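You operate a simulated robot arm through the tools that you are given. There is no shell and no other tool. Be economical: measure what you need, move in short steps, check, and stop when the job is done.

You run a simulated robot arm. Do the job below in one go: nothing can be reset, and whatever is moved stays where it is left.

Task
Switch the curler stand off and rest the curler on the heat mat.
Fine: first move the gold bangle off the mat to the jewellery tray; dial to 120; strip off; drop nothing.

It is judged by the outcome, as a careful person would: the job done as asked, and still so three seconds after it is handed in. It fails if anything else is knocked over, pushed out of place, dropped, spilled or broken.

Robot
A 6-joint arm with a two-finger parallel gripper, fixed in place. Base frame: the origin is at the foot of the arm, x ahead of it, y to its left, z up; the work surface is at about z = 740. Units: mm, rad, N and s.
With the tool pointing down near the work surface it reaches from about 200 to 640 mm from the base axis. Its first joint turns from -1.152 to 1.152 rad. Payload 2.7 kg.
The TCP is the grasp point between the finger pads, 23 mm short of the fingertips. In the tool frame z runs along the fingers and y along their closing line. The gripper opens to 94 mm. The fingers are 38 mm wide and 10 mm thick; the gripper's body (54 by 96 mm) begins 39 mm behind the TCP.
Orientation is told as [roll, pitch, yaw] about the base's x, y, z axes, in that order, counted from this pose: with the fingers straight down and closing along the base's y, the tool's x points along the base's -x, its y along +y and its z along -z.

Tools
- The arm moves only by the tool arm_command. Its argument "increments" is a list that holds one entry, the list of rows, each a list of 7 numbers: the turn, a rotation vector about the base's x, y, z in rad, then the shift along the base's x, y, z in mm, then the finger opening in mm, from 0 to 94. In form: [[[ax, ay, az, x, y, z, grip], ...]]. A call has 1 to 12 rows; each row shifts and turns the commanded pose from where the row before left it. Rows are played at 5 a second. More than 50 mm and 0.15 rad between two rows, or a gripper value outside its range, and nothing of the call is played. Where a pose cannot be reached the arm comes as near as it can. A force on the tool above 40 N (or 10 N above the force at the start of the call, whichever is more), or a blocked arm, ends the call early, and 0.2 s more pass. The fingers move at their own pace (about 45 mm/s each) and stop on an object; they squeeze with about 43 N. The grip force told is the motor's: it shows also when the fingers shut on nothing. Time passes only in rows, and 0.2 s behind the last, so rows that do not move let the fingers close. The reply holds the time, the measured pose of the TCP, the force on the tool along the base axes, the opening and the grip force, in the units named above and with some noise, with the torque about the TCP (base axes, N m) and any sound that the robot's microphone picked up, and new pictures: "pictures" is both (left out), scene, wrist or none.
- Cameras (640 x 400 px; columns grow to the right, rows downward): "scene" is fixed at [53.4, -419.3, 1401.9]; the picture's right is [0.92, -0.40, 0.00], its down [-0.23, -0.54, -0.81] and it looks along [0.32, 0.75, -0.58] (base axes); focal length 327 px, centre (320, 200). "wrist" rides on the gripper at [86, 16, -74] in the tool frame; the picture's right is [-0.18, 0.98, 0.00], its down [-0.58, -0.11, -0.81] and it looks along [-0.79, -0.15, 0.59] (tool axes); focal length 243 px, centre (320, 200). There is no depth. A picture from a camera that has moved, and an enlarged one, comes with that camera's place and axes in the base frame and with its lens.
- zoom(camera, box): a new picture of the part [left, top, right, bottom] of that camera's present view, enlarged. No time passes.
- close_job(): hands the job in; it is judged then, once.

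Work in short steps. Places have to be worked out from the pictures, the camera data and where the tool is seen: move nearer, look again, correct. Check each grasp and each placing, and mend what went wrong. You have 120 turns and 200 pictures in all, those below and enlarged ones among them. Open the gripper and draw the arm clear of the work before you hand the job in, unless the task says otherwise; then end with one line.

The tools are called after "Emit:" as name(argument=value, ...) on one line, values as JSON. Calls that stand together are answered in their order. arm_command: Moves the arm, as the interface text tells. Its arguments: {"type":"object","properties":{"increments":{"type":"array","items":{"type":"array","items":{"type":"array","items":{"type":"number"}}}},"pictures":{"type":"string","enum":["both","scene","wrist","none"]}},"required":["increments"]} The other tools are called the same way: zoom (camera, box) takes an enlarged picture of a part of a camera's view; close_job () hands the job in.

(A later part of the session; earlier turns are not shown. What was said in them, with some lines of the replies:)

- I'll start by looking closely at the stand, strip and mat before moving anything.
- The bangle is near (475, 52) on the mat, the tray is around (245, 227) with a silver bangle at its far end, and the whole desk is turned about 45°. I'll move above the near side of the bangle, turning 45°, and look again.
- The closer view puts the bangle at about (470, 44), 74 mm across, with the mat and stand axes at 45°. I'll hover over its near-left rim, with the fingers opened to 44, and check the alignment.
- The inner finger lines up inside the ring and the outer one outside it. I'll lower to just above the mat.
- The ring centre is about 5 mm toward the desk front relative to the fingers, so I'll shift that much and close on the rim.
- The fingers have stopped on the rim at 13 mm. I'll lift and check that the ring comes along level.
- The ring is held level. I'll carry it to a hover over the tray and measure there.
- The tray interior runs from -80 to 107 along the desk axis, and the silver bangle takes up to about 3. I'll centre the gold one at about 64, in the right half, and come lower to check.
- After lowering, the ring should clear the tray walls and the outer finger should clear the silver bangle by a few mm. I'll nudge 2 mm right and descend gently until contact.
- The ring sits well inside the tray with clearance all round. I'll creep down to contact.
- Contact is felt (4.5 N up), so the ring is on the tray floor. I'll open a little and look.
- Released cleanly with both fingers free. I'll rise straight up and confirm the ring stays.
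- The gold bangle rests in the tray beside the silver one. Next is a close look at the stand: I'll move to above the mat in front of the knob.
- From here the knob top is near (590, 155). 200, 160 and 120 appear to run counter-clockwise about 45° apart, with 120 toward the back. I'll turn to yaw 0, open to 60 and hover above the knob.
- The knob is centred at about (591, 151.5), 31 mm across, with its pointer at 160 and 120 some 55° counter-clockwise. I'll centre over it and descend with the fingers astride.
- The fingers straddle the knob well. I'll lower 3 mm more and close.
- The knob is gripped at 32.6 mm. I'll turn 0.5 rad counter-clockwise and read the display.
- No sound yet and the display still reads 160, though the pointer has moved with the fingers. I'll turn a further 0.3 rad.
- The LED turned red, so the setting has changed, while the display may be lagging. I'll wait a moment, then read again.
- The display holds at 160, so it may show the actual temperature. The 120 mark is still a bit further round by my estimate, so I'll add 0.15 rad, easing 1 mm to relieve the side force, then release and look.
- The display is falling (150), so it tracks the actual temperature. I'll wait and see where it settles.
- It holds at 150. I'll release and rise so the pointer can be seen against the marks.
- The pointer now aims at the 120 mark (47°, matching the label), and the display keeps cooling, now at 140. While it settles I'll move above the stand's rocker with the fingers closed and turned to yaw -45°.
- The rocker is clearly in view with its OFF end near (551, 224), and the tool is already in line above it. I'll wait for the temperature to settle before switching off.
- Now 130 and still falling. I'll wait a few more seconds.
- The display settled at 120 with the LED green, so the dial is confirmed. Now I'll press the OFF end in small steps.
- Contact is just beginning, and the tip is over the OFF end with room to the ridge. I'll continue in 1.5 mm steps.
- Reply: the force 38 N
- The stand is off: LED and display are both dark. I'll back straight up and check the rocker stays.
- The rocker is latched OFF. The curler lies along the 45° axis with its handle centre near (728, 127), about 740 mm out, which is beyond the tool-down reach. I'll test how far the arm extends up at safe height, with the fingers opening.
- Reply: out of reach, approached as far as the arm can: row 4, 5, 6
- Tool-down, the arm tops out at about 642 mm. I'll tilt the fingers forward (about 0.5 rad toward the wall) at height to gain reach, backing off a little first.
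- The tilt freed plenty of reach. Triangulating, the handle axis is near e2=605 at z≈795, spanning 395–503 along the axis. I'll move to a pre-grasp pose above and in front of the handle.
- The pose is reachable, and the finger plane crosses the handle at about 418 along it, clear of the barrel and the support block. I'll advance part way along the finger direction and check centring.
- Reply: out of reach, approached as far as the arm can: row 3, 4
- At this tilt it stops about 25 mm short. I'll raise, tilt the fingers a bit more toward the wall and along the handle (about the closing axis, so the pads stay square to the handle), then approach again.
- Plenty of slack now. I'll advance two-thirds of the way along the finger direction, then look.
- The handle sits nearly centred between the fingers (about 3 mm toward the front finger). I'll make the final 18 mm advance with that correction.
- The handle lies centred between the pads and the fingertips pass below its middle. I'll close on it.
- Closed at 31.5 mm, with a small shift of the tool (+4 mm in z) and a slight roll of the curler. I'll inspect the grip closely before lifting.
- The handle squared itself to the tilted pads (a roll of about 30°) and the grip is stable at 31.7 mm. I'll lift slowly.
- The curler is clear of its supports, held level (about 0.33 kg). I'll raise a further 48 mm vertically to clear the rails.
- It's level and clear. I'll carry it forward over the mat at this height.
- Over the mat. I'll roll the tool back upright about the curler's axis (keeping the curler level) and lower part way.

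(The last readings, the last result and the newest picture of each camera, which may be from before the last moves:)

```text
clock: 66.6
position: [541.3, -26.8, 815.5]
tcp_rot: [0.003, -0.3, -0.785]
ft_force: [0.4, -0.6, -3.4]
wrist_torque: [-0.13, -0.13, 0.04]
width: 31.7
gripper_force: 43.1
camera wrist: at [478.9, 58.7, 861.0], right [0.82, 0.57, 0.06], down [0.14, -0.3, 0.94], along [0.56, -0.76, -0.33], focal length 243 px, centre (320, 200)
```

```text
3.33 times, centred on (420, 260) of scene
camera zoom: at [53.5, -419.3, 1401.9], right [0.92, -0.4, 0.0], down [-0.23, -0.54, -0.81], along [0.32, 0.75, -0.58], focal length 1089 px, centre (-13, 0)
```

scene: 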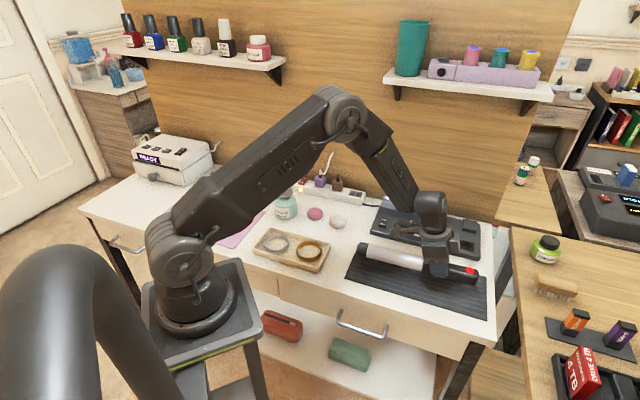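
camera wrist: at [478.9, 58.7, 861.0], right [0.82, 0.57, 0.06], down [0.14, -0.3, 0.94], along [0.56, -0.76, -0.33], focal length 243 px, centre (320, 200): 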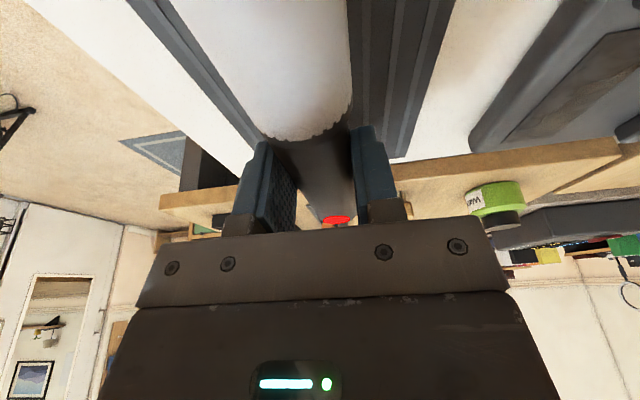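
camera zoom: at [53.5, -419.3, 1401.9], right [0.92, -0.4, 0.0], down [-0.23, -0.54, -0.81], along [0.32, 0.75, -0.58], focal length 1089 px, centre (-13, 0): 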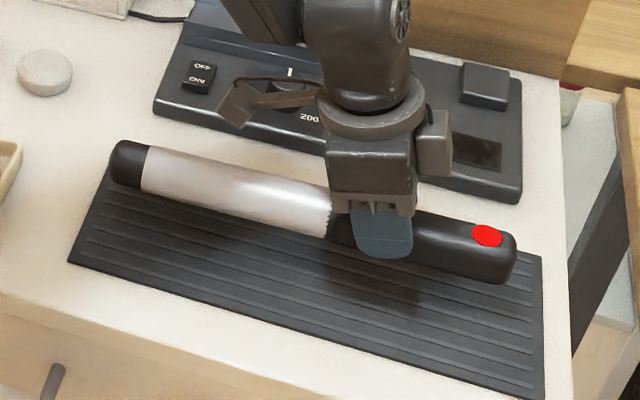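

The curler lines up inside the mat's length but about 15–20 mm toward the back edge. I'll shift forward 14 mm and lower to just above it.

Emit:
arm_command(increments=[[[0, 0, 0, -5, -5, 0, 20], [0, 0, 0, -5, -5, -8, 20], [0, 0, 0, 0, 0, -8, 20], [0, 0, 0, 0, 0, -6, 20], [0, 0, 0, 0, 0, -4, 20]]])

Emit:
zoom(camera="scene", box=[330, 200, 510, 320])

```text
clock: 67.8
position: [531.2, -35.8, 787.8]
tcp_rot: [0.004, -0.3, -0.787]
ft_force: [0.2, 0.1, -3.2]
wrist_torque: [-0.13, -0.11, 0.03]
width: 31.8
gripper_force: 42.8
camera wrist: at [469.2, 48.9, 834.1], right [0.82, 0.57, 0.06], down [0.15, -0.3, 0.94], along [0.55, -0.76, -0.33], focal length 243 px, centre (320, 200)
```

scene: 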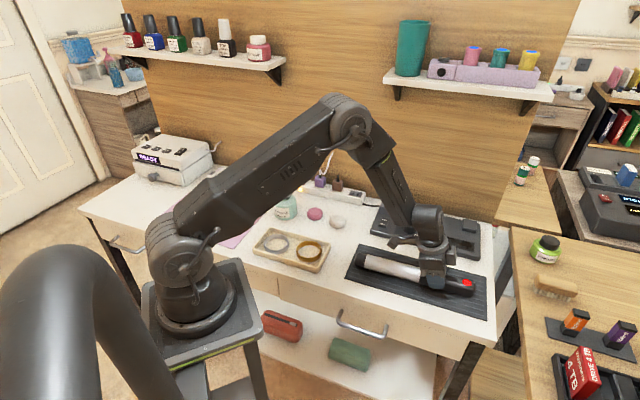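
wrist: 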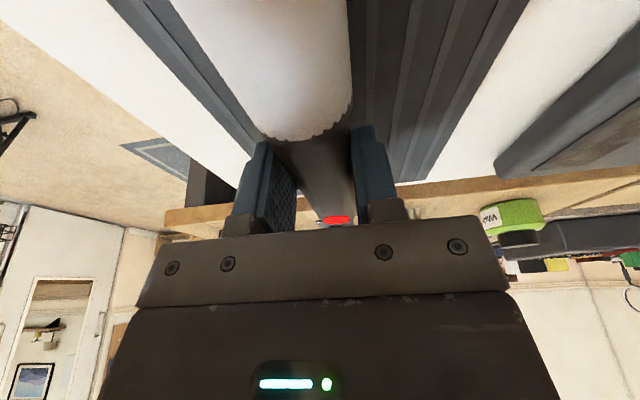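

```text
3.33 times, centred on (420, 260) of scene
camera zoom: at [53.5, -419.3, 1401.9], right [0.92, -0.4, 0.0], down [-0.23, -0.54, -0.81], along [0.32, 0.75, -0.58], focal length 1089 px, centre (-13, 0)
```

zoom: 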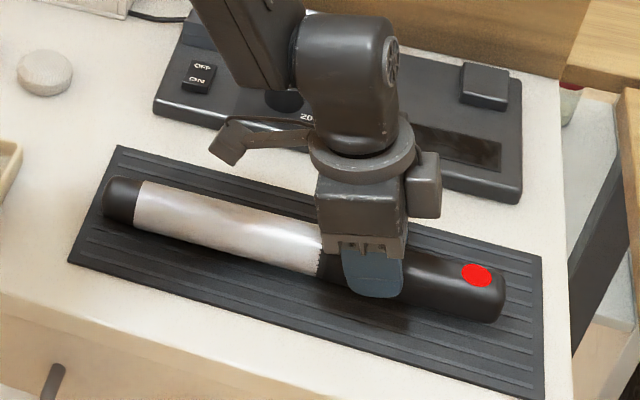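

Nicely centred across the mat, with the shadow showing about 10 mm of height left. I'll shift 7 mm to the right so the tip has margin, then creep down to contact.

Emit:
arm_command(increments=[[[0, 0, 0, 5, -5, 0, 20], [0, 0, 0, 0, 0, -2, 20], [0, 0, 0, 0, 0, -2, 20], [0, 0, 0, 0, 0, -2, 20], [0, 0, 0, 0, 0, -1.5, 20], [0, 0, 0, 0, 0, 0, 20]]], pictures="none")

Emit:
zoom(camera="scene", box=[330, 200, 510, 320])

```text
clock: 69.2
position: [536.9, -40.2, 782.2]
tcp_rot: [0.003, -0.3, -0.787]
ft_force: [2.6, -4.2, 5.1]
wrist_torque: [0.92, 0.99, 0.32]
width: 31.6
gripper_force: 42.8
```

```text
3.33 times, centred on (420, 260) of scene
camera zoom: at [53.4, -419.4, 1401.9], right [0.92, -0.4, 0.0], down [-0.23, -0.54, -0.81], along [0.32, 0.75, -0.58], focal length 1089 px, centre (-13, 0)
```

zoom: 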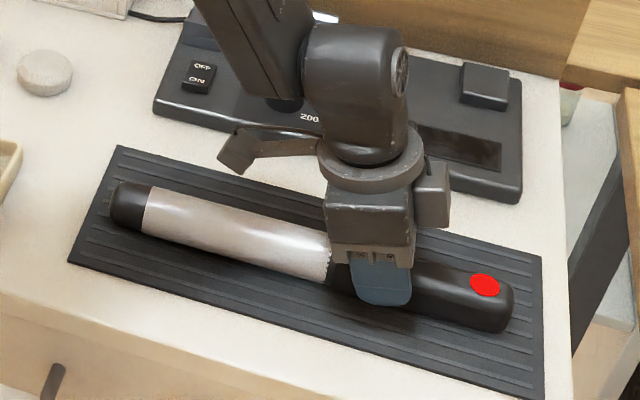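

The tip end has touched first (torque about the cross axis), so the handle is still a few mm up. I'll lower the handle end, pitching slightly, in small steps.

Emit:
arm_command(increments=[[[0.01, 0.01, 0, 0, 0, -1.5, 20], [0.01, 0.01, 0, 0, 0, -1.5, 20], [0, 0, 0, 0, 0, 0, 20]]], pictures="none")

```text
clock: 70.0
position: [538.1, -39.7, 780.7]
tcp_rot: [0.005, -0.274, -0.786]
ft_force: [-5.2, -5.9, 27.0]
wrist_torque: [-0.35, 0.3, -0.26]
width: 31.6
gripper_force: 42.9
```

The force is now 27 N with the torque gone, so the curler is flat on the mat. I'll ease off 1 mm and open gently.

Emit:
arm_command(increments=[[[0, 0, 0, 0, 0, 1, 20], [0, 0, 0, 0, 0, 0, 33], [0, 0, 0, 0, 0, 0, 40], [0, 0, 0, 0, 0, 0, 48], [0, 0, 0, 0, 0, 0, 52], [0, 0, 0, 0, 0, 0, 52]]])

Emit:
zoom(camera="scene", box=[330, 200, 510, 320])

```text
clock: 71.4
position: [536.8, -40.1, 779.1]
tcp_rot: [0.002, -0.273, -0.784]
ft_force: [-0.4, -0.8, 0.2]
wrist_torque: [-0.01, 0.0, 0.01]
width: 52.0
gripper_force: 0.1
camera wrist: at [474.7, 43.4, 827.6], right [0.82, 0.57, 0.05], down [0.16, -0.32, 0.93], along [0.55, -0.76, -0.36], focal length 243 px, centre (320, 200)
```

scene: 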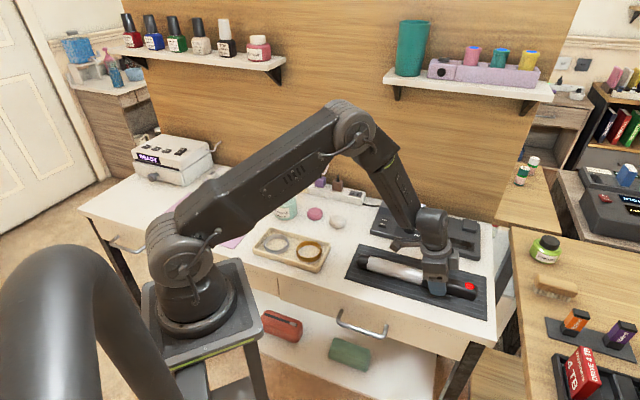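
wrist: 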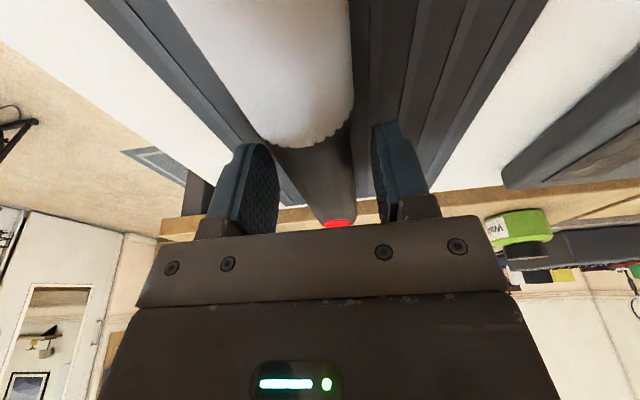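

```text
3.33 times, centred on (420, 260) of scene
camera zoom: at [53.4, -419.3, 1401.9], right [0.92, -0.4, 0.0], down [-0.23, -0.54, -0.81], along [0.32, 0.75, -0.58], focal length 1089 px, centre (-13, 0)
```

zoom: 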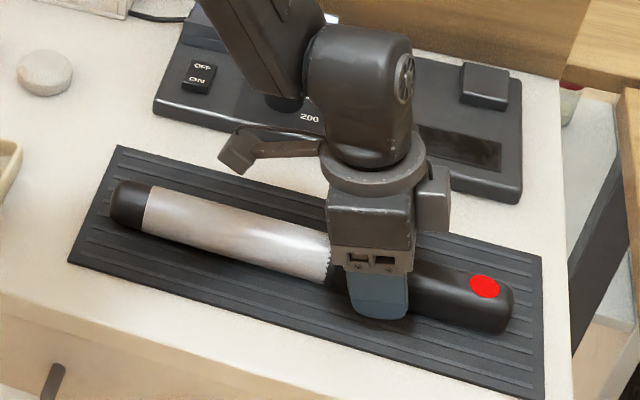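

Released and the curler stays put. I'll rise straight up clear of it and straighten the tool.

Emit:
arm_command(increments=[[[0, 0, 0, 0, 0, 8, 52], [0, 0, 0, 0, 0, 20, 52], [0, 0, 0, 0, 0, 30, 52], [0.06, 0.06, 0, 0, 0, 40, 40], [0.07, 0.07, 0, 0, 0, 40, 20], [0.06, 0.06, 0, 0, 0, 10, 0]]])

Emit:
zoom(camera="scene", box=[330, 190, 510, 320])

Emit:
zoom(camera="scene", box=[280, 160, 380, 222])

```text
clock: 72.8
position: [535.2, -40.7, 926.9]
tcp_rot: [0.005, 0.001, -0.786]
ft_force: [0.2, -0.5, 0.0]
wrist_torque: [-0.01, -0.01, 0.01]
width: 0.1
gripper_force: 12.5
camera wrist: at [486.4, 31.4, 1002.1], right [0.82, 0.57, 0.0], down [0.33, -0.49, 0.81], along [0.46, -0.66, -0.59], focal length 243 px, centre (320, 200)
```

scene: 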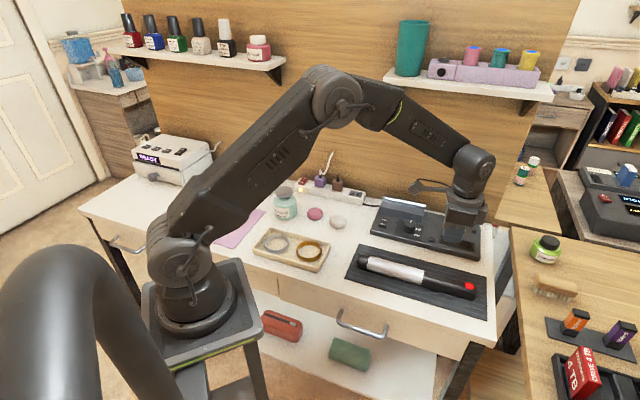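
wrist: 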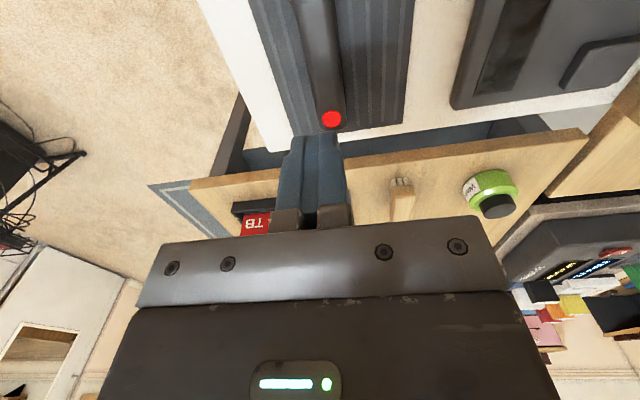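

```text
3.08 times, centred on (420, 255) of scene
camera zoom: at [53.4, -419.3, 1401.9], right [0.92, -0.4, 0.0], down [-0.23, -0.54, -0.81], along [0.32, 0.75, -0.58], focal length 1005 px, centre (12, 31)
```

zoom: 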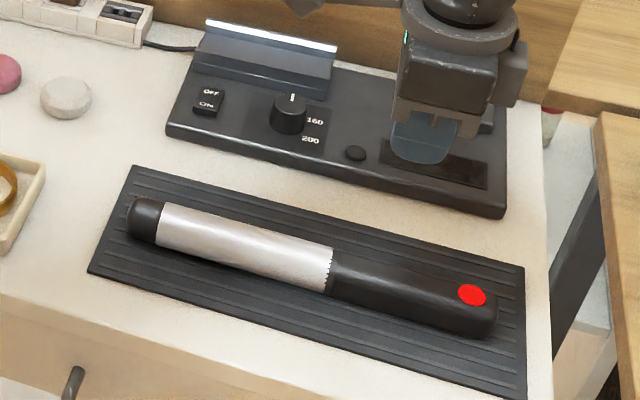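

```text
6.40 times, centred on (330, 191) of scene
camera zoom: at [53.4, -419.3, 1401.9], right [0.92, -0.4, 0.0], down [-0.23, -0.54, -0.81], along [0.32, 0.75, -0.58], focal length 2091 px, centre (256, 258)
```

zoom: 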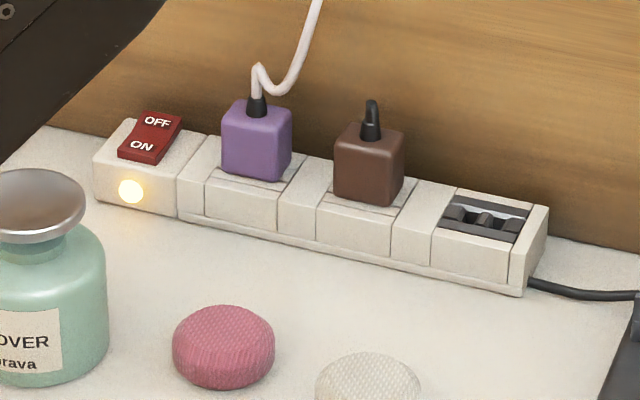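

The curler lies securely on the mat. Last is the power strip: its red rocker is near (385, 495), OFF end toward the wall. I'll travel there high and look closer.

Emit:
arm_command(increments=[[[0, 0, 0, -8, 25, 10, 0], [0, 0, 0, -16, 42, 10, 0], [0, 0, 0, -16, 42, 0, 0], [0, 0, 0, -16, 42, 0, 0], [0, 0, 0, -16, 42, 0, 0], [0, 0, 0, -16, 42, 0, 0], [0, 0, 0, -16, 42, 0, 0], [0, 0, 0, -16, 42, 0, 0], [0, 0, 0, -16, 42, 0, 0], [0, 0, 0, -16, 42, 0, 0], [0, 0, 0, -16, 42, 0, 0], [0, 0, 0, -16, 42, 0, 0]]])

```text
clock: 75.4
position: [350.8, 446.8, 947.9]
tcp_rot: [0.003, -0.004, -0.786]
ft_force: [0.0, -0.1, 0.3]
wrist_torque: [-0.01, 0.02, 0.02]
width: 0.0
gripper_force: 42.4
camera wrist: at [301.5, 519.3, 1022.5], right [0.83, 0.56, 0.0], down [0.33, -0.49, 0.81], along [0.46, -0.67, -0.59], focal length 243 px, centre (320, 200)
```

scene: 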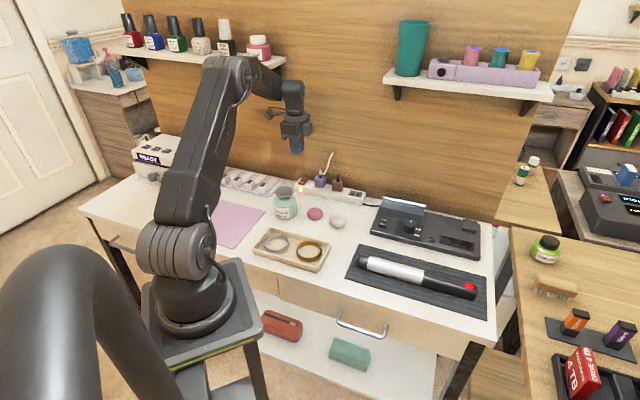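
wrist: 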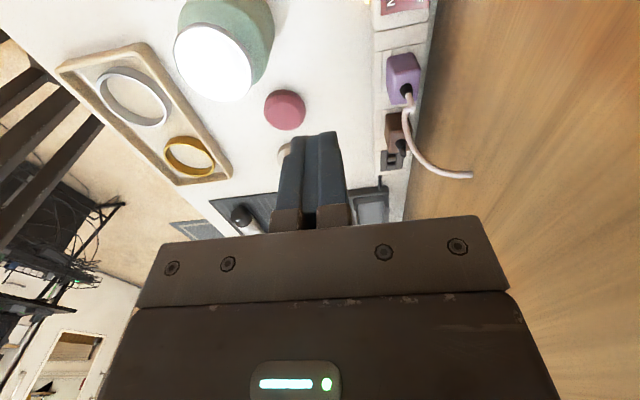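

The strip is at the top edge of the view. I'll step back 50 mm along the desk so the switch comes into frame.

Emit:
arm_command(increments=[[[0, 0, 0, -18, 18, 0, 0], [0, 0, 0, -18, 18, 0, 0]]], pictures="none")

Emit:
zoom(camera="wrist", box=[280, 0, 480, 125])

```text
clock: 76.0
position: [316.1, 482.7, 947.6]
tcp_rot: [0.004, -0.004, -0.787]
ft_force: [-0.2, 0.9, -0.4]
wrist_torque: [0.01, 0.02, -0.06]
width: 0.1
gripper_force: 42.7
```

```text
3.20 times, centred on (380, 62) of wrist
camera zoom: at [266.7, 554.2, 1022.2], right [0.83, 0.56, 0.0], down [0.33, -0.49, 0.81], along [0.46, -0.67, -0.59], focal length 776 px, centre (128, 640)
```

zoom: 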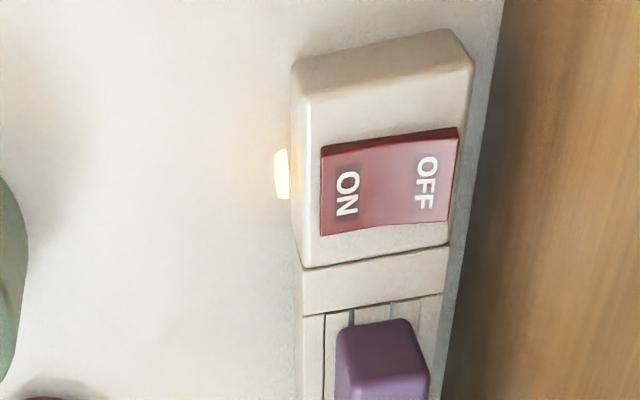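

The rocker spans e2 619–653 at e1≈-84, close to the wall. Pressing with the closed tip would put the gripper body into the wall, so I'll use the wall-side finger of the open gripper (80 mm). I'll move above and look.

Emit:
arm_command(increments=[[[0, 0, 0, 11, 1, 0, 40], [0, 0, 0, 11, 1, 0, 80], [0, 0, 0, 11, 1, -15, 80], [0, 0, 0, 11, 1.4, -25, 80], [0, 0, 0, 0, 0, -25, 80], [0, 0, 0, 0, 0, -22, 80], [0, 0, 0, 0, 0, 0, 80]]])

Emit:
zoom(camera="wrist", box=[200, 0, 480, 220])

Emit:
zoom(camera="scene", box=[250, 140, 370, 215])

```text
clock: 77.6
position: [360.9, 487.9, 858.2]
tcp_rot: [0.003, -0.003, -0.786]
ft_force: [-0.5, 0.3, 0.4]
wrist_torque: [0.0, 0.0, -0.01]
width: 80.0
gripper_force: 0.1
camera wrist: at [310.6, 558.8, 933.0], right [0.83, 0.56, 0.0], down [0.33, -0.49, 0.81], along [0.46, -0.67, -0.59], focal length 243 px, centre (320, 200)
```

scene: 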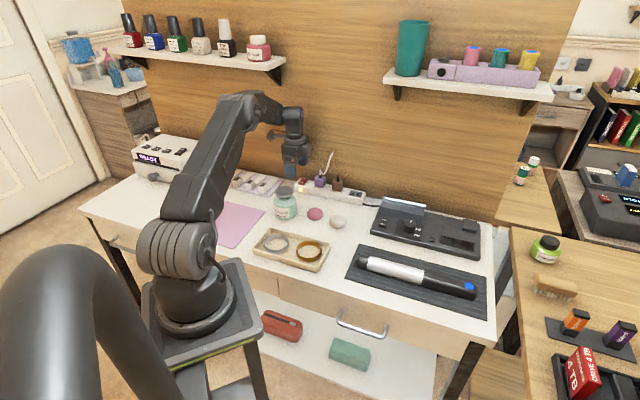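
wrist: 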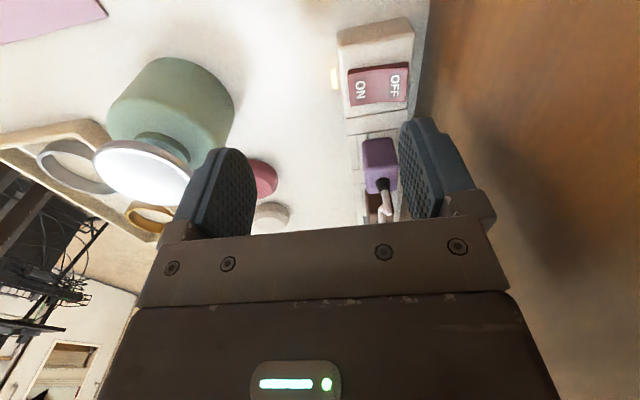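

```text
1.82 times, centred on (340, 110) of wrist
camera zoom: at [310.6, 558.8, 933.0], right [0.83, 0.56, 0.0], down [0.33, -0.49, 0.81], along [0.46, -0.67, -0.59], focal length 441 px, centre (284, 364)
```

zoom: 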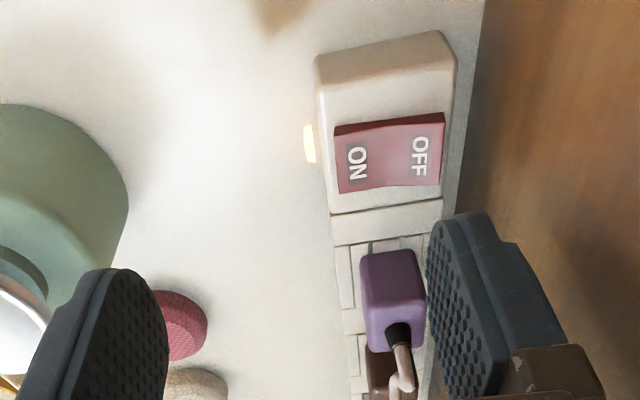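

```text
5.33 times, centred on (310, 178) of scene
camera zoom: at [53.4, -419.3, 1401.9], right [0.92, -0.4, 0.0], down [-0.23, -0.54, -0.81], along [0.32, 0.75, -0.58], focal length 1742 px, centre (373, 320)
```

zoom: 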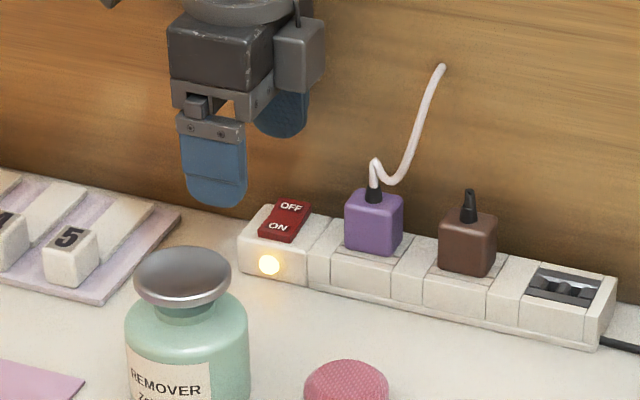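

The rear finger lines up with the OFF half. For more room by the bottle I'll narrow the opening to 64 (shifting 8 mm wallward) and descend to just above the rocker.

Emit:
arm_command(increments=[[[0, 0, 0, 3, 3, 0, 64], [0, 0, 0, 3, 3, -10, 64], [0, 0, 0, 0, 0, -12, 64], [0, 0, 0, 0, 0, -12, 64], [0, 0, 0, 0, 0, -8, 64]]])

Emit:
zoom(camera="scene", box=[260, 150, 340, 200])

```text
clock: 78.8
position: [365.8, 493.3, 817.0]
tcp_rot: [0.004, -0.003, -0.785]
ft_force: [-0.3, 0.5, 0.0]
wrist_torque: [0.0, 0.02, 0.0]
width: 64.1
gripper_force: 0.0
camera wrist: at [316.2, 564.2, 892.1], right [0.83, 0.56, 0.0], down [0.33, -0.49, 0.81], along [0.46, -0.67, -0.59], focal length 243 px, centre (320, 200)
```

scene: 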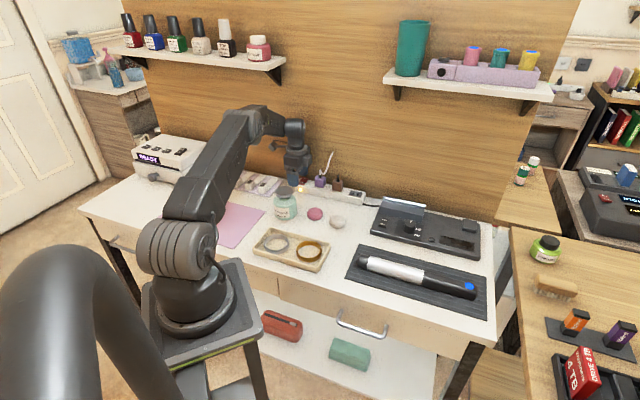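
wrist: 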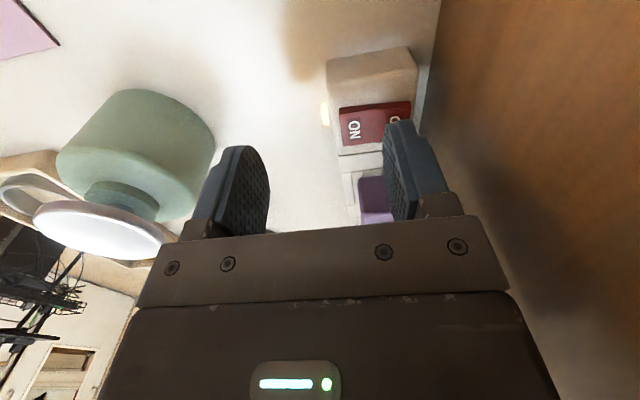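

```text
8.00 times, centred on (300, 175) of scene
camera zoom: at [53.4, -419.3, 1401.9], right [0.92, -0.4, 0.0], down [-0.23, -0.54, -0.81], along [0.32, 0.75, -0.58], focal length 2613 px, centre (480, 400)
```

zoom: 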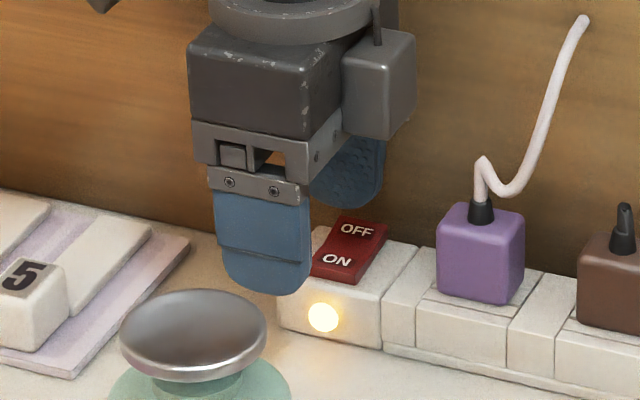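

The finger is just above the OFF end, with clear gaps to the bottle, plug and wall. I'll creep down.

Emit:
arm_command(increments=[[[0, 0, 0, 0, 0, -3, 64], [0, 0, 0, 0, 0, -2, 64], [0, 0, 0, 0, 0, -2, 64], [0, 0, 0, 0, 0, -2, 64], [0, 0, 0, 0, 0, -2, 64]]], pictures="none")

Emit:
zoom(camera="scene", box=[260, 150, 340, 200])

```text
clock: 80.0
position: [365.4, 493.4, 806.3]
tcp_rot: [0.004, -0.004, -0.787]
ft_force: [-0.3, 1.6, 0.2]
wrist_torque: [-0.01, 0.01, 0.01]
width: 63.9
gripper_force: 0.1
```

```text
8.00 times, centred on (300, 175) of scene
camera zoom: at [53.4, -419.3, 1401.9], right [0.92, -0.4, 0.0], down [-0.23, -0.54, -0.81], along [0.32, 0.75, -0.58], focal length 2613 px, centre (480, 400)
```

zoom: 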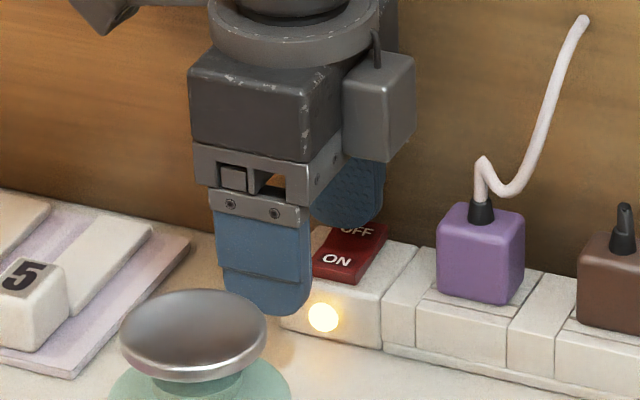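

No contact yet, and the finger covers mostly the left part of the rocker. I'll shift 5 mm right and continue down.

Emit:
arm_command(increments=[[[0, 0, 0, 3.5, -3.5, 0, 64], [0, 0, 0, 0, 0, -2, 64], [0, 0, 0, 0, 0, -2, 64], [0, 0, 0, 0, 0, -2, 64], [0, 0, 0, 0, 0, -1.5, 64]]], pictures="none")

Emit:
zoom(camera="scene", box=[260, 150, 340, 200])

```text
clock: 81.2
position: [370.4, 490.1, 800.3]
tcp_rot: [0.008, -0.004, -0.785]
ft_force: [-0.3, -0.9, 8.3]
wrist_torque: [0.24, -0.1, 0.1]
width: 63.8
gripper_force: 0.0
```

```text
8.00 times, centred on (300, 175) of scene
camera zoom: at [53.3, -419.5, 1401.9], right [0.92, -0.4, 0.0], down [-0.23, -0.54, -0.81], along [0.32, 0.75, -0.58], focal length 2613 px, centre (480, 400)
```

zoom: 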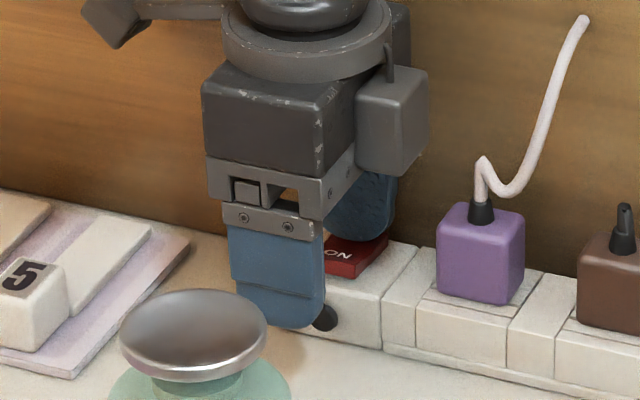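

The strip light is out, so it's off. I'll lift straight away and retreat clear.

Emit:
arm_command(increments=[[[0, 0, 0, 0, 0, 5, 64], [0, 0, 0, 0, 0, 15, 64], [0, 0, 0, 0, 0, 30, 64], [0, 0, 0, 0, 0, 40, 64], [0, 0, 0, -5, -15, 45, 80], [0, 0, 0, -5, -30, 40, 94], [0, 0, 0, -5, -40, 20, 94], [0, 0, 0, -5, -40, 0, 94], [0, 0, 0, -5, -40, 0, 94], [0, 0, 0, -5, -40, 0, 94]]])

Emit:
zoom(camera="scene", box=[240, 150, 400, 250])

Emit:
zoom(camera="scene", box=[330, 190, 510, 320])

Emit:
zoom(camera="scene", box=[220, 200, 360, 290])

```text
refused: row 6 steps farther than a row can; nothing moved
```

```text
4.00 times, centred on (320, 200) of scene
camera zoom: at [53.3, -419.5, 1401.9], right [0.92, -0.4, 0.0], down [-0.23, -0.54, -0.81], along [0.32, 0.75, -0.58], focal length 1307 px, centre (320, 200)
```

zoom: 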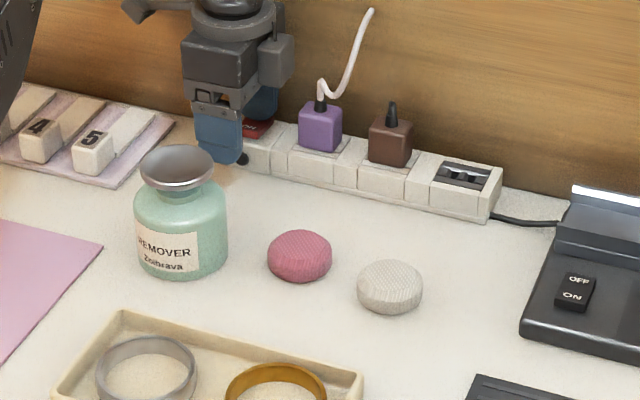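

```text
3.08 times, centred on (420, 255) of scene
camera zoom: at [53.3, -419.5, 1401.9], right [0.92, -0.4, 0.0], down [-0.23, -0.54, -0.81], along [0.32, 0.75, -0.58], focal length 1005 px, centre (12, 31)
```

zoom: 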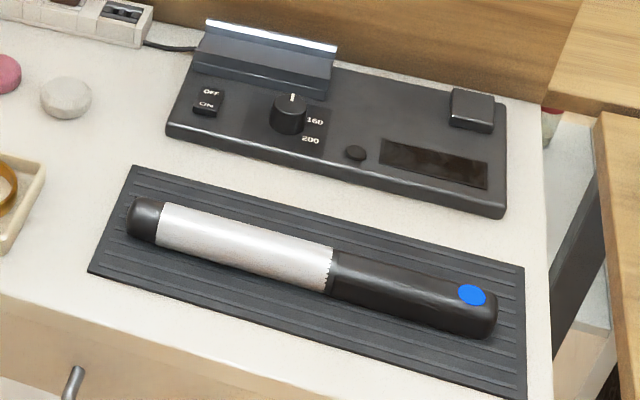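

```text
4.44 times, centred on (290, 245) of scene
camera zoom: at [53.3, -419.5, 1401.9], right [0.92, -0.4, 0.0], down [-0.23, -0.54, -0.81], along [0.32, 0.75, -0.58], focal length 1452 px, centre (453, 0)
```

zoom: 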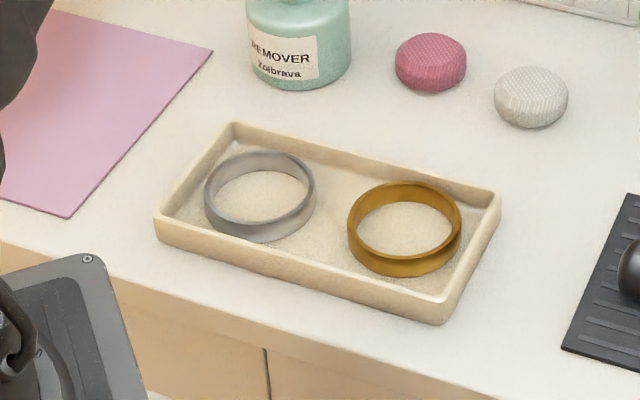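

That retreat had a row step that was too long and was refused. Everything else looks right, so I'll repeat it with smaller steps.

Emit:
arm_command(increments=[[[0, 0, 0, 0, 0, 5, 64], [0, 0, 0, 0, 0, 15, 64], [0, 0, 0, 0, 0, 30, 64], [0, 0, 0, 0, 0, 40, 64], [0, 0, 0, 0, 0, 40, 80], [0, 0, 0, -5, -25, 25, 94], [0, 0, 0, -5, -40, 10, 94], [0, 0, 0, -5, -40, 0, 94], [0, 0, 0, -5, -40, 0, 94], [0, 0, 0, -5, -40, 0, 94]]])

Emit:
zoom(camera="scene", box=[260, 150, 380, 225])

```text
clock: 83.4
position: [344.5, 304.3, 966.1]
tcp_rot: [0.004, -0.004, -0.785]
ft_force: [0.5, -0.4, 0.0]
wrist_torque: [0.04, -0.03, 0.0]
width: 93.9
gripper_force: 0.0
camera wrist: at [294.5, 376.1, 1039.9], right [0.83, 0.56, 0.0], down [0.33, -0.49, 0.81], along [0.46, -0.66, -0.59], focal length 243 px, centre (320, 200)
```

scene: 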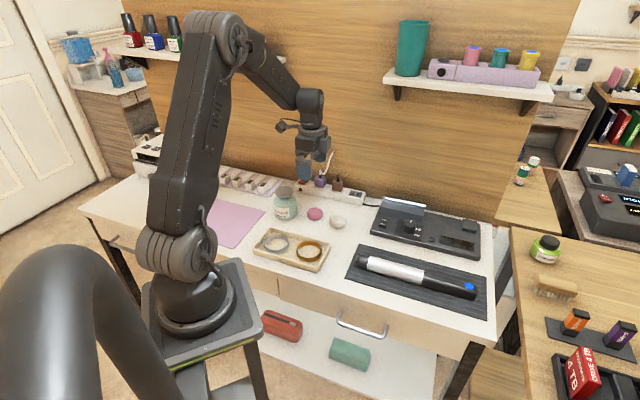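
wrist: 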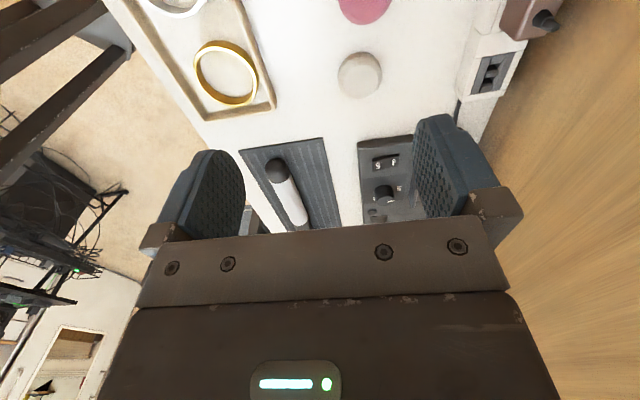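

```text
5.33 times, centred on (320, 188) of scene
camera zoom: at [53.5, -419.3, 1401.9], right [0.92, -0.4, 0.0], down [-0.23, -0.54, -0.81], along [0.32, 0.75, -0.58], focal length 1742 px, centre (320, 267)
```

zoom: 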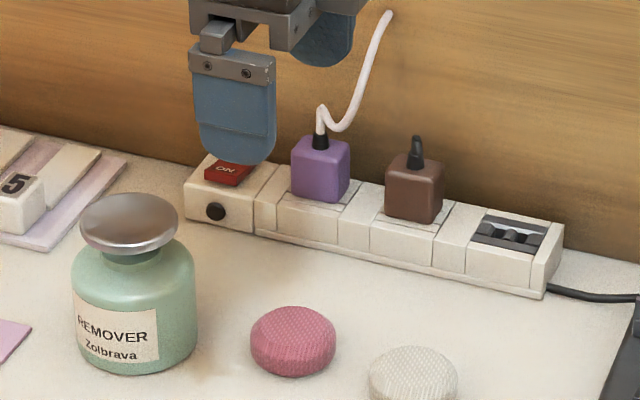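

The strip stays off, the stand is off at 120, the curler is on the mat, both bangles are in the tray, and the arm is clear with the gripper open. I'm handing in.

Emit:
close_job()

```text
The job is handed in.
```

The gold bangle is in the jewellery tray, the dial is at 120, the curler stand and the power strip are off, and the curler is resting on the heat mat; nothing was dropped or knocked over.
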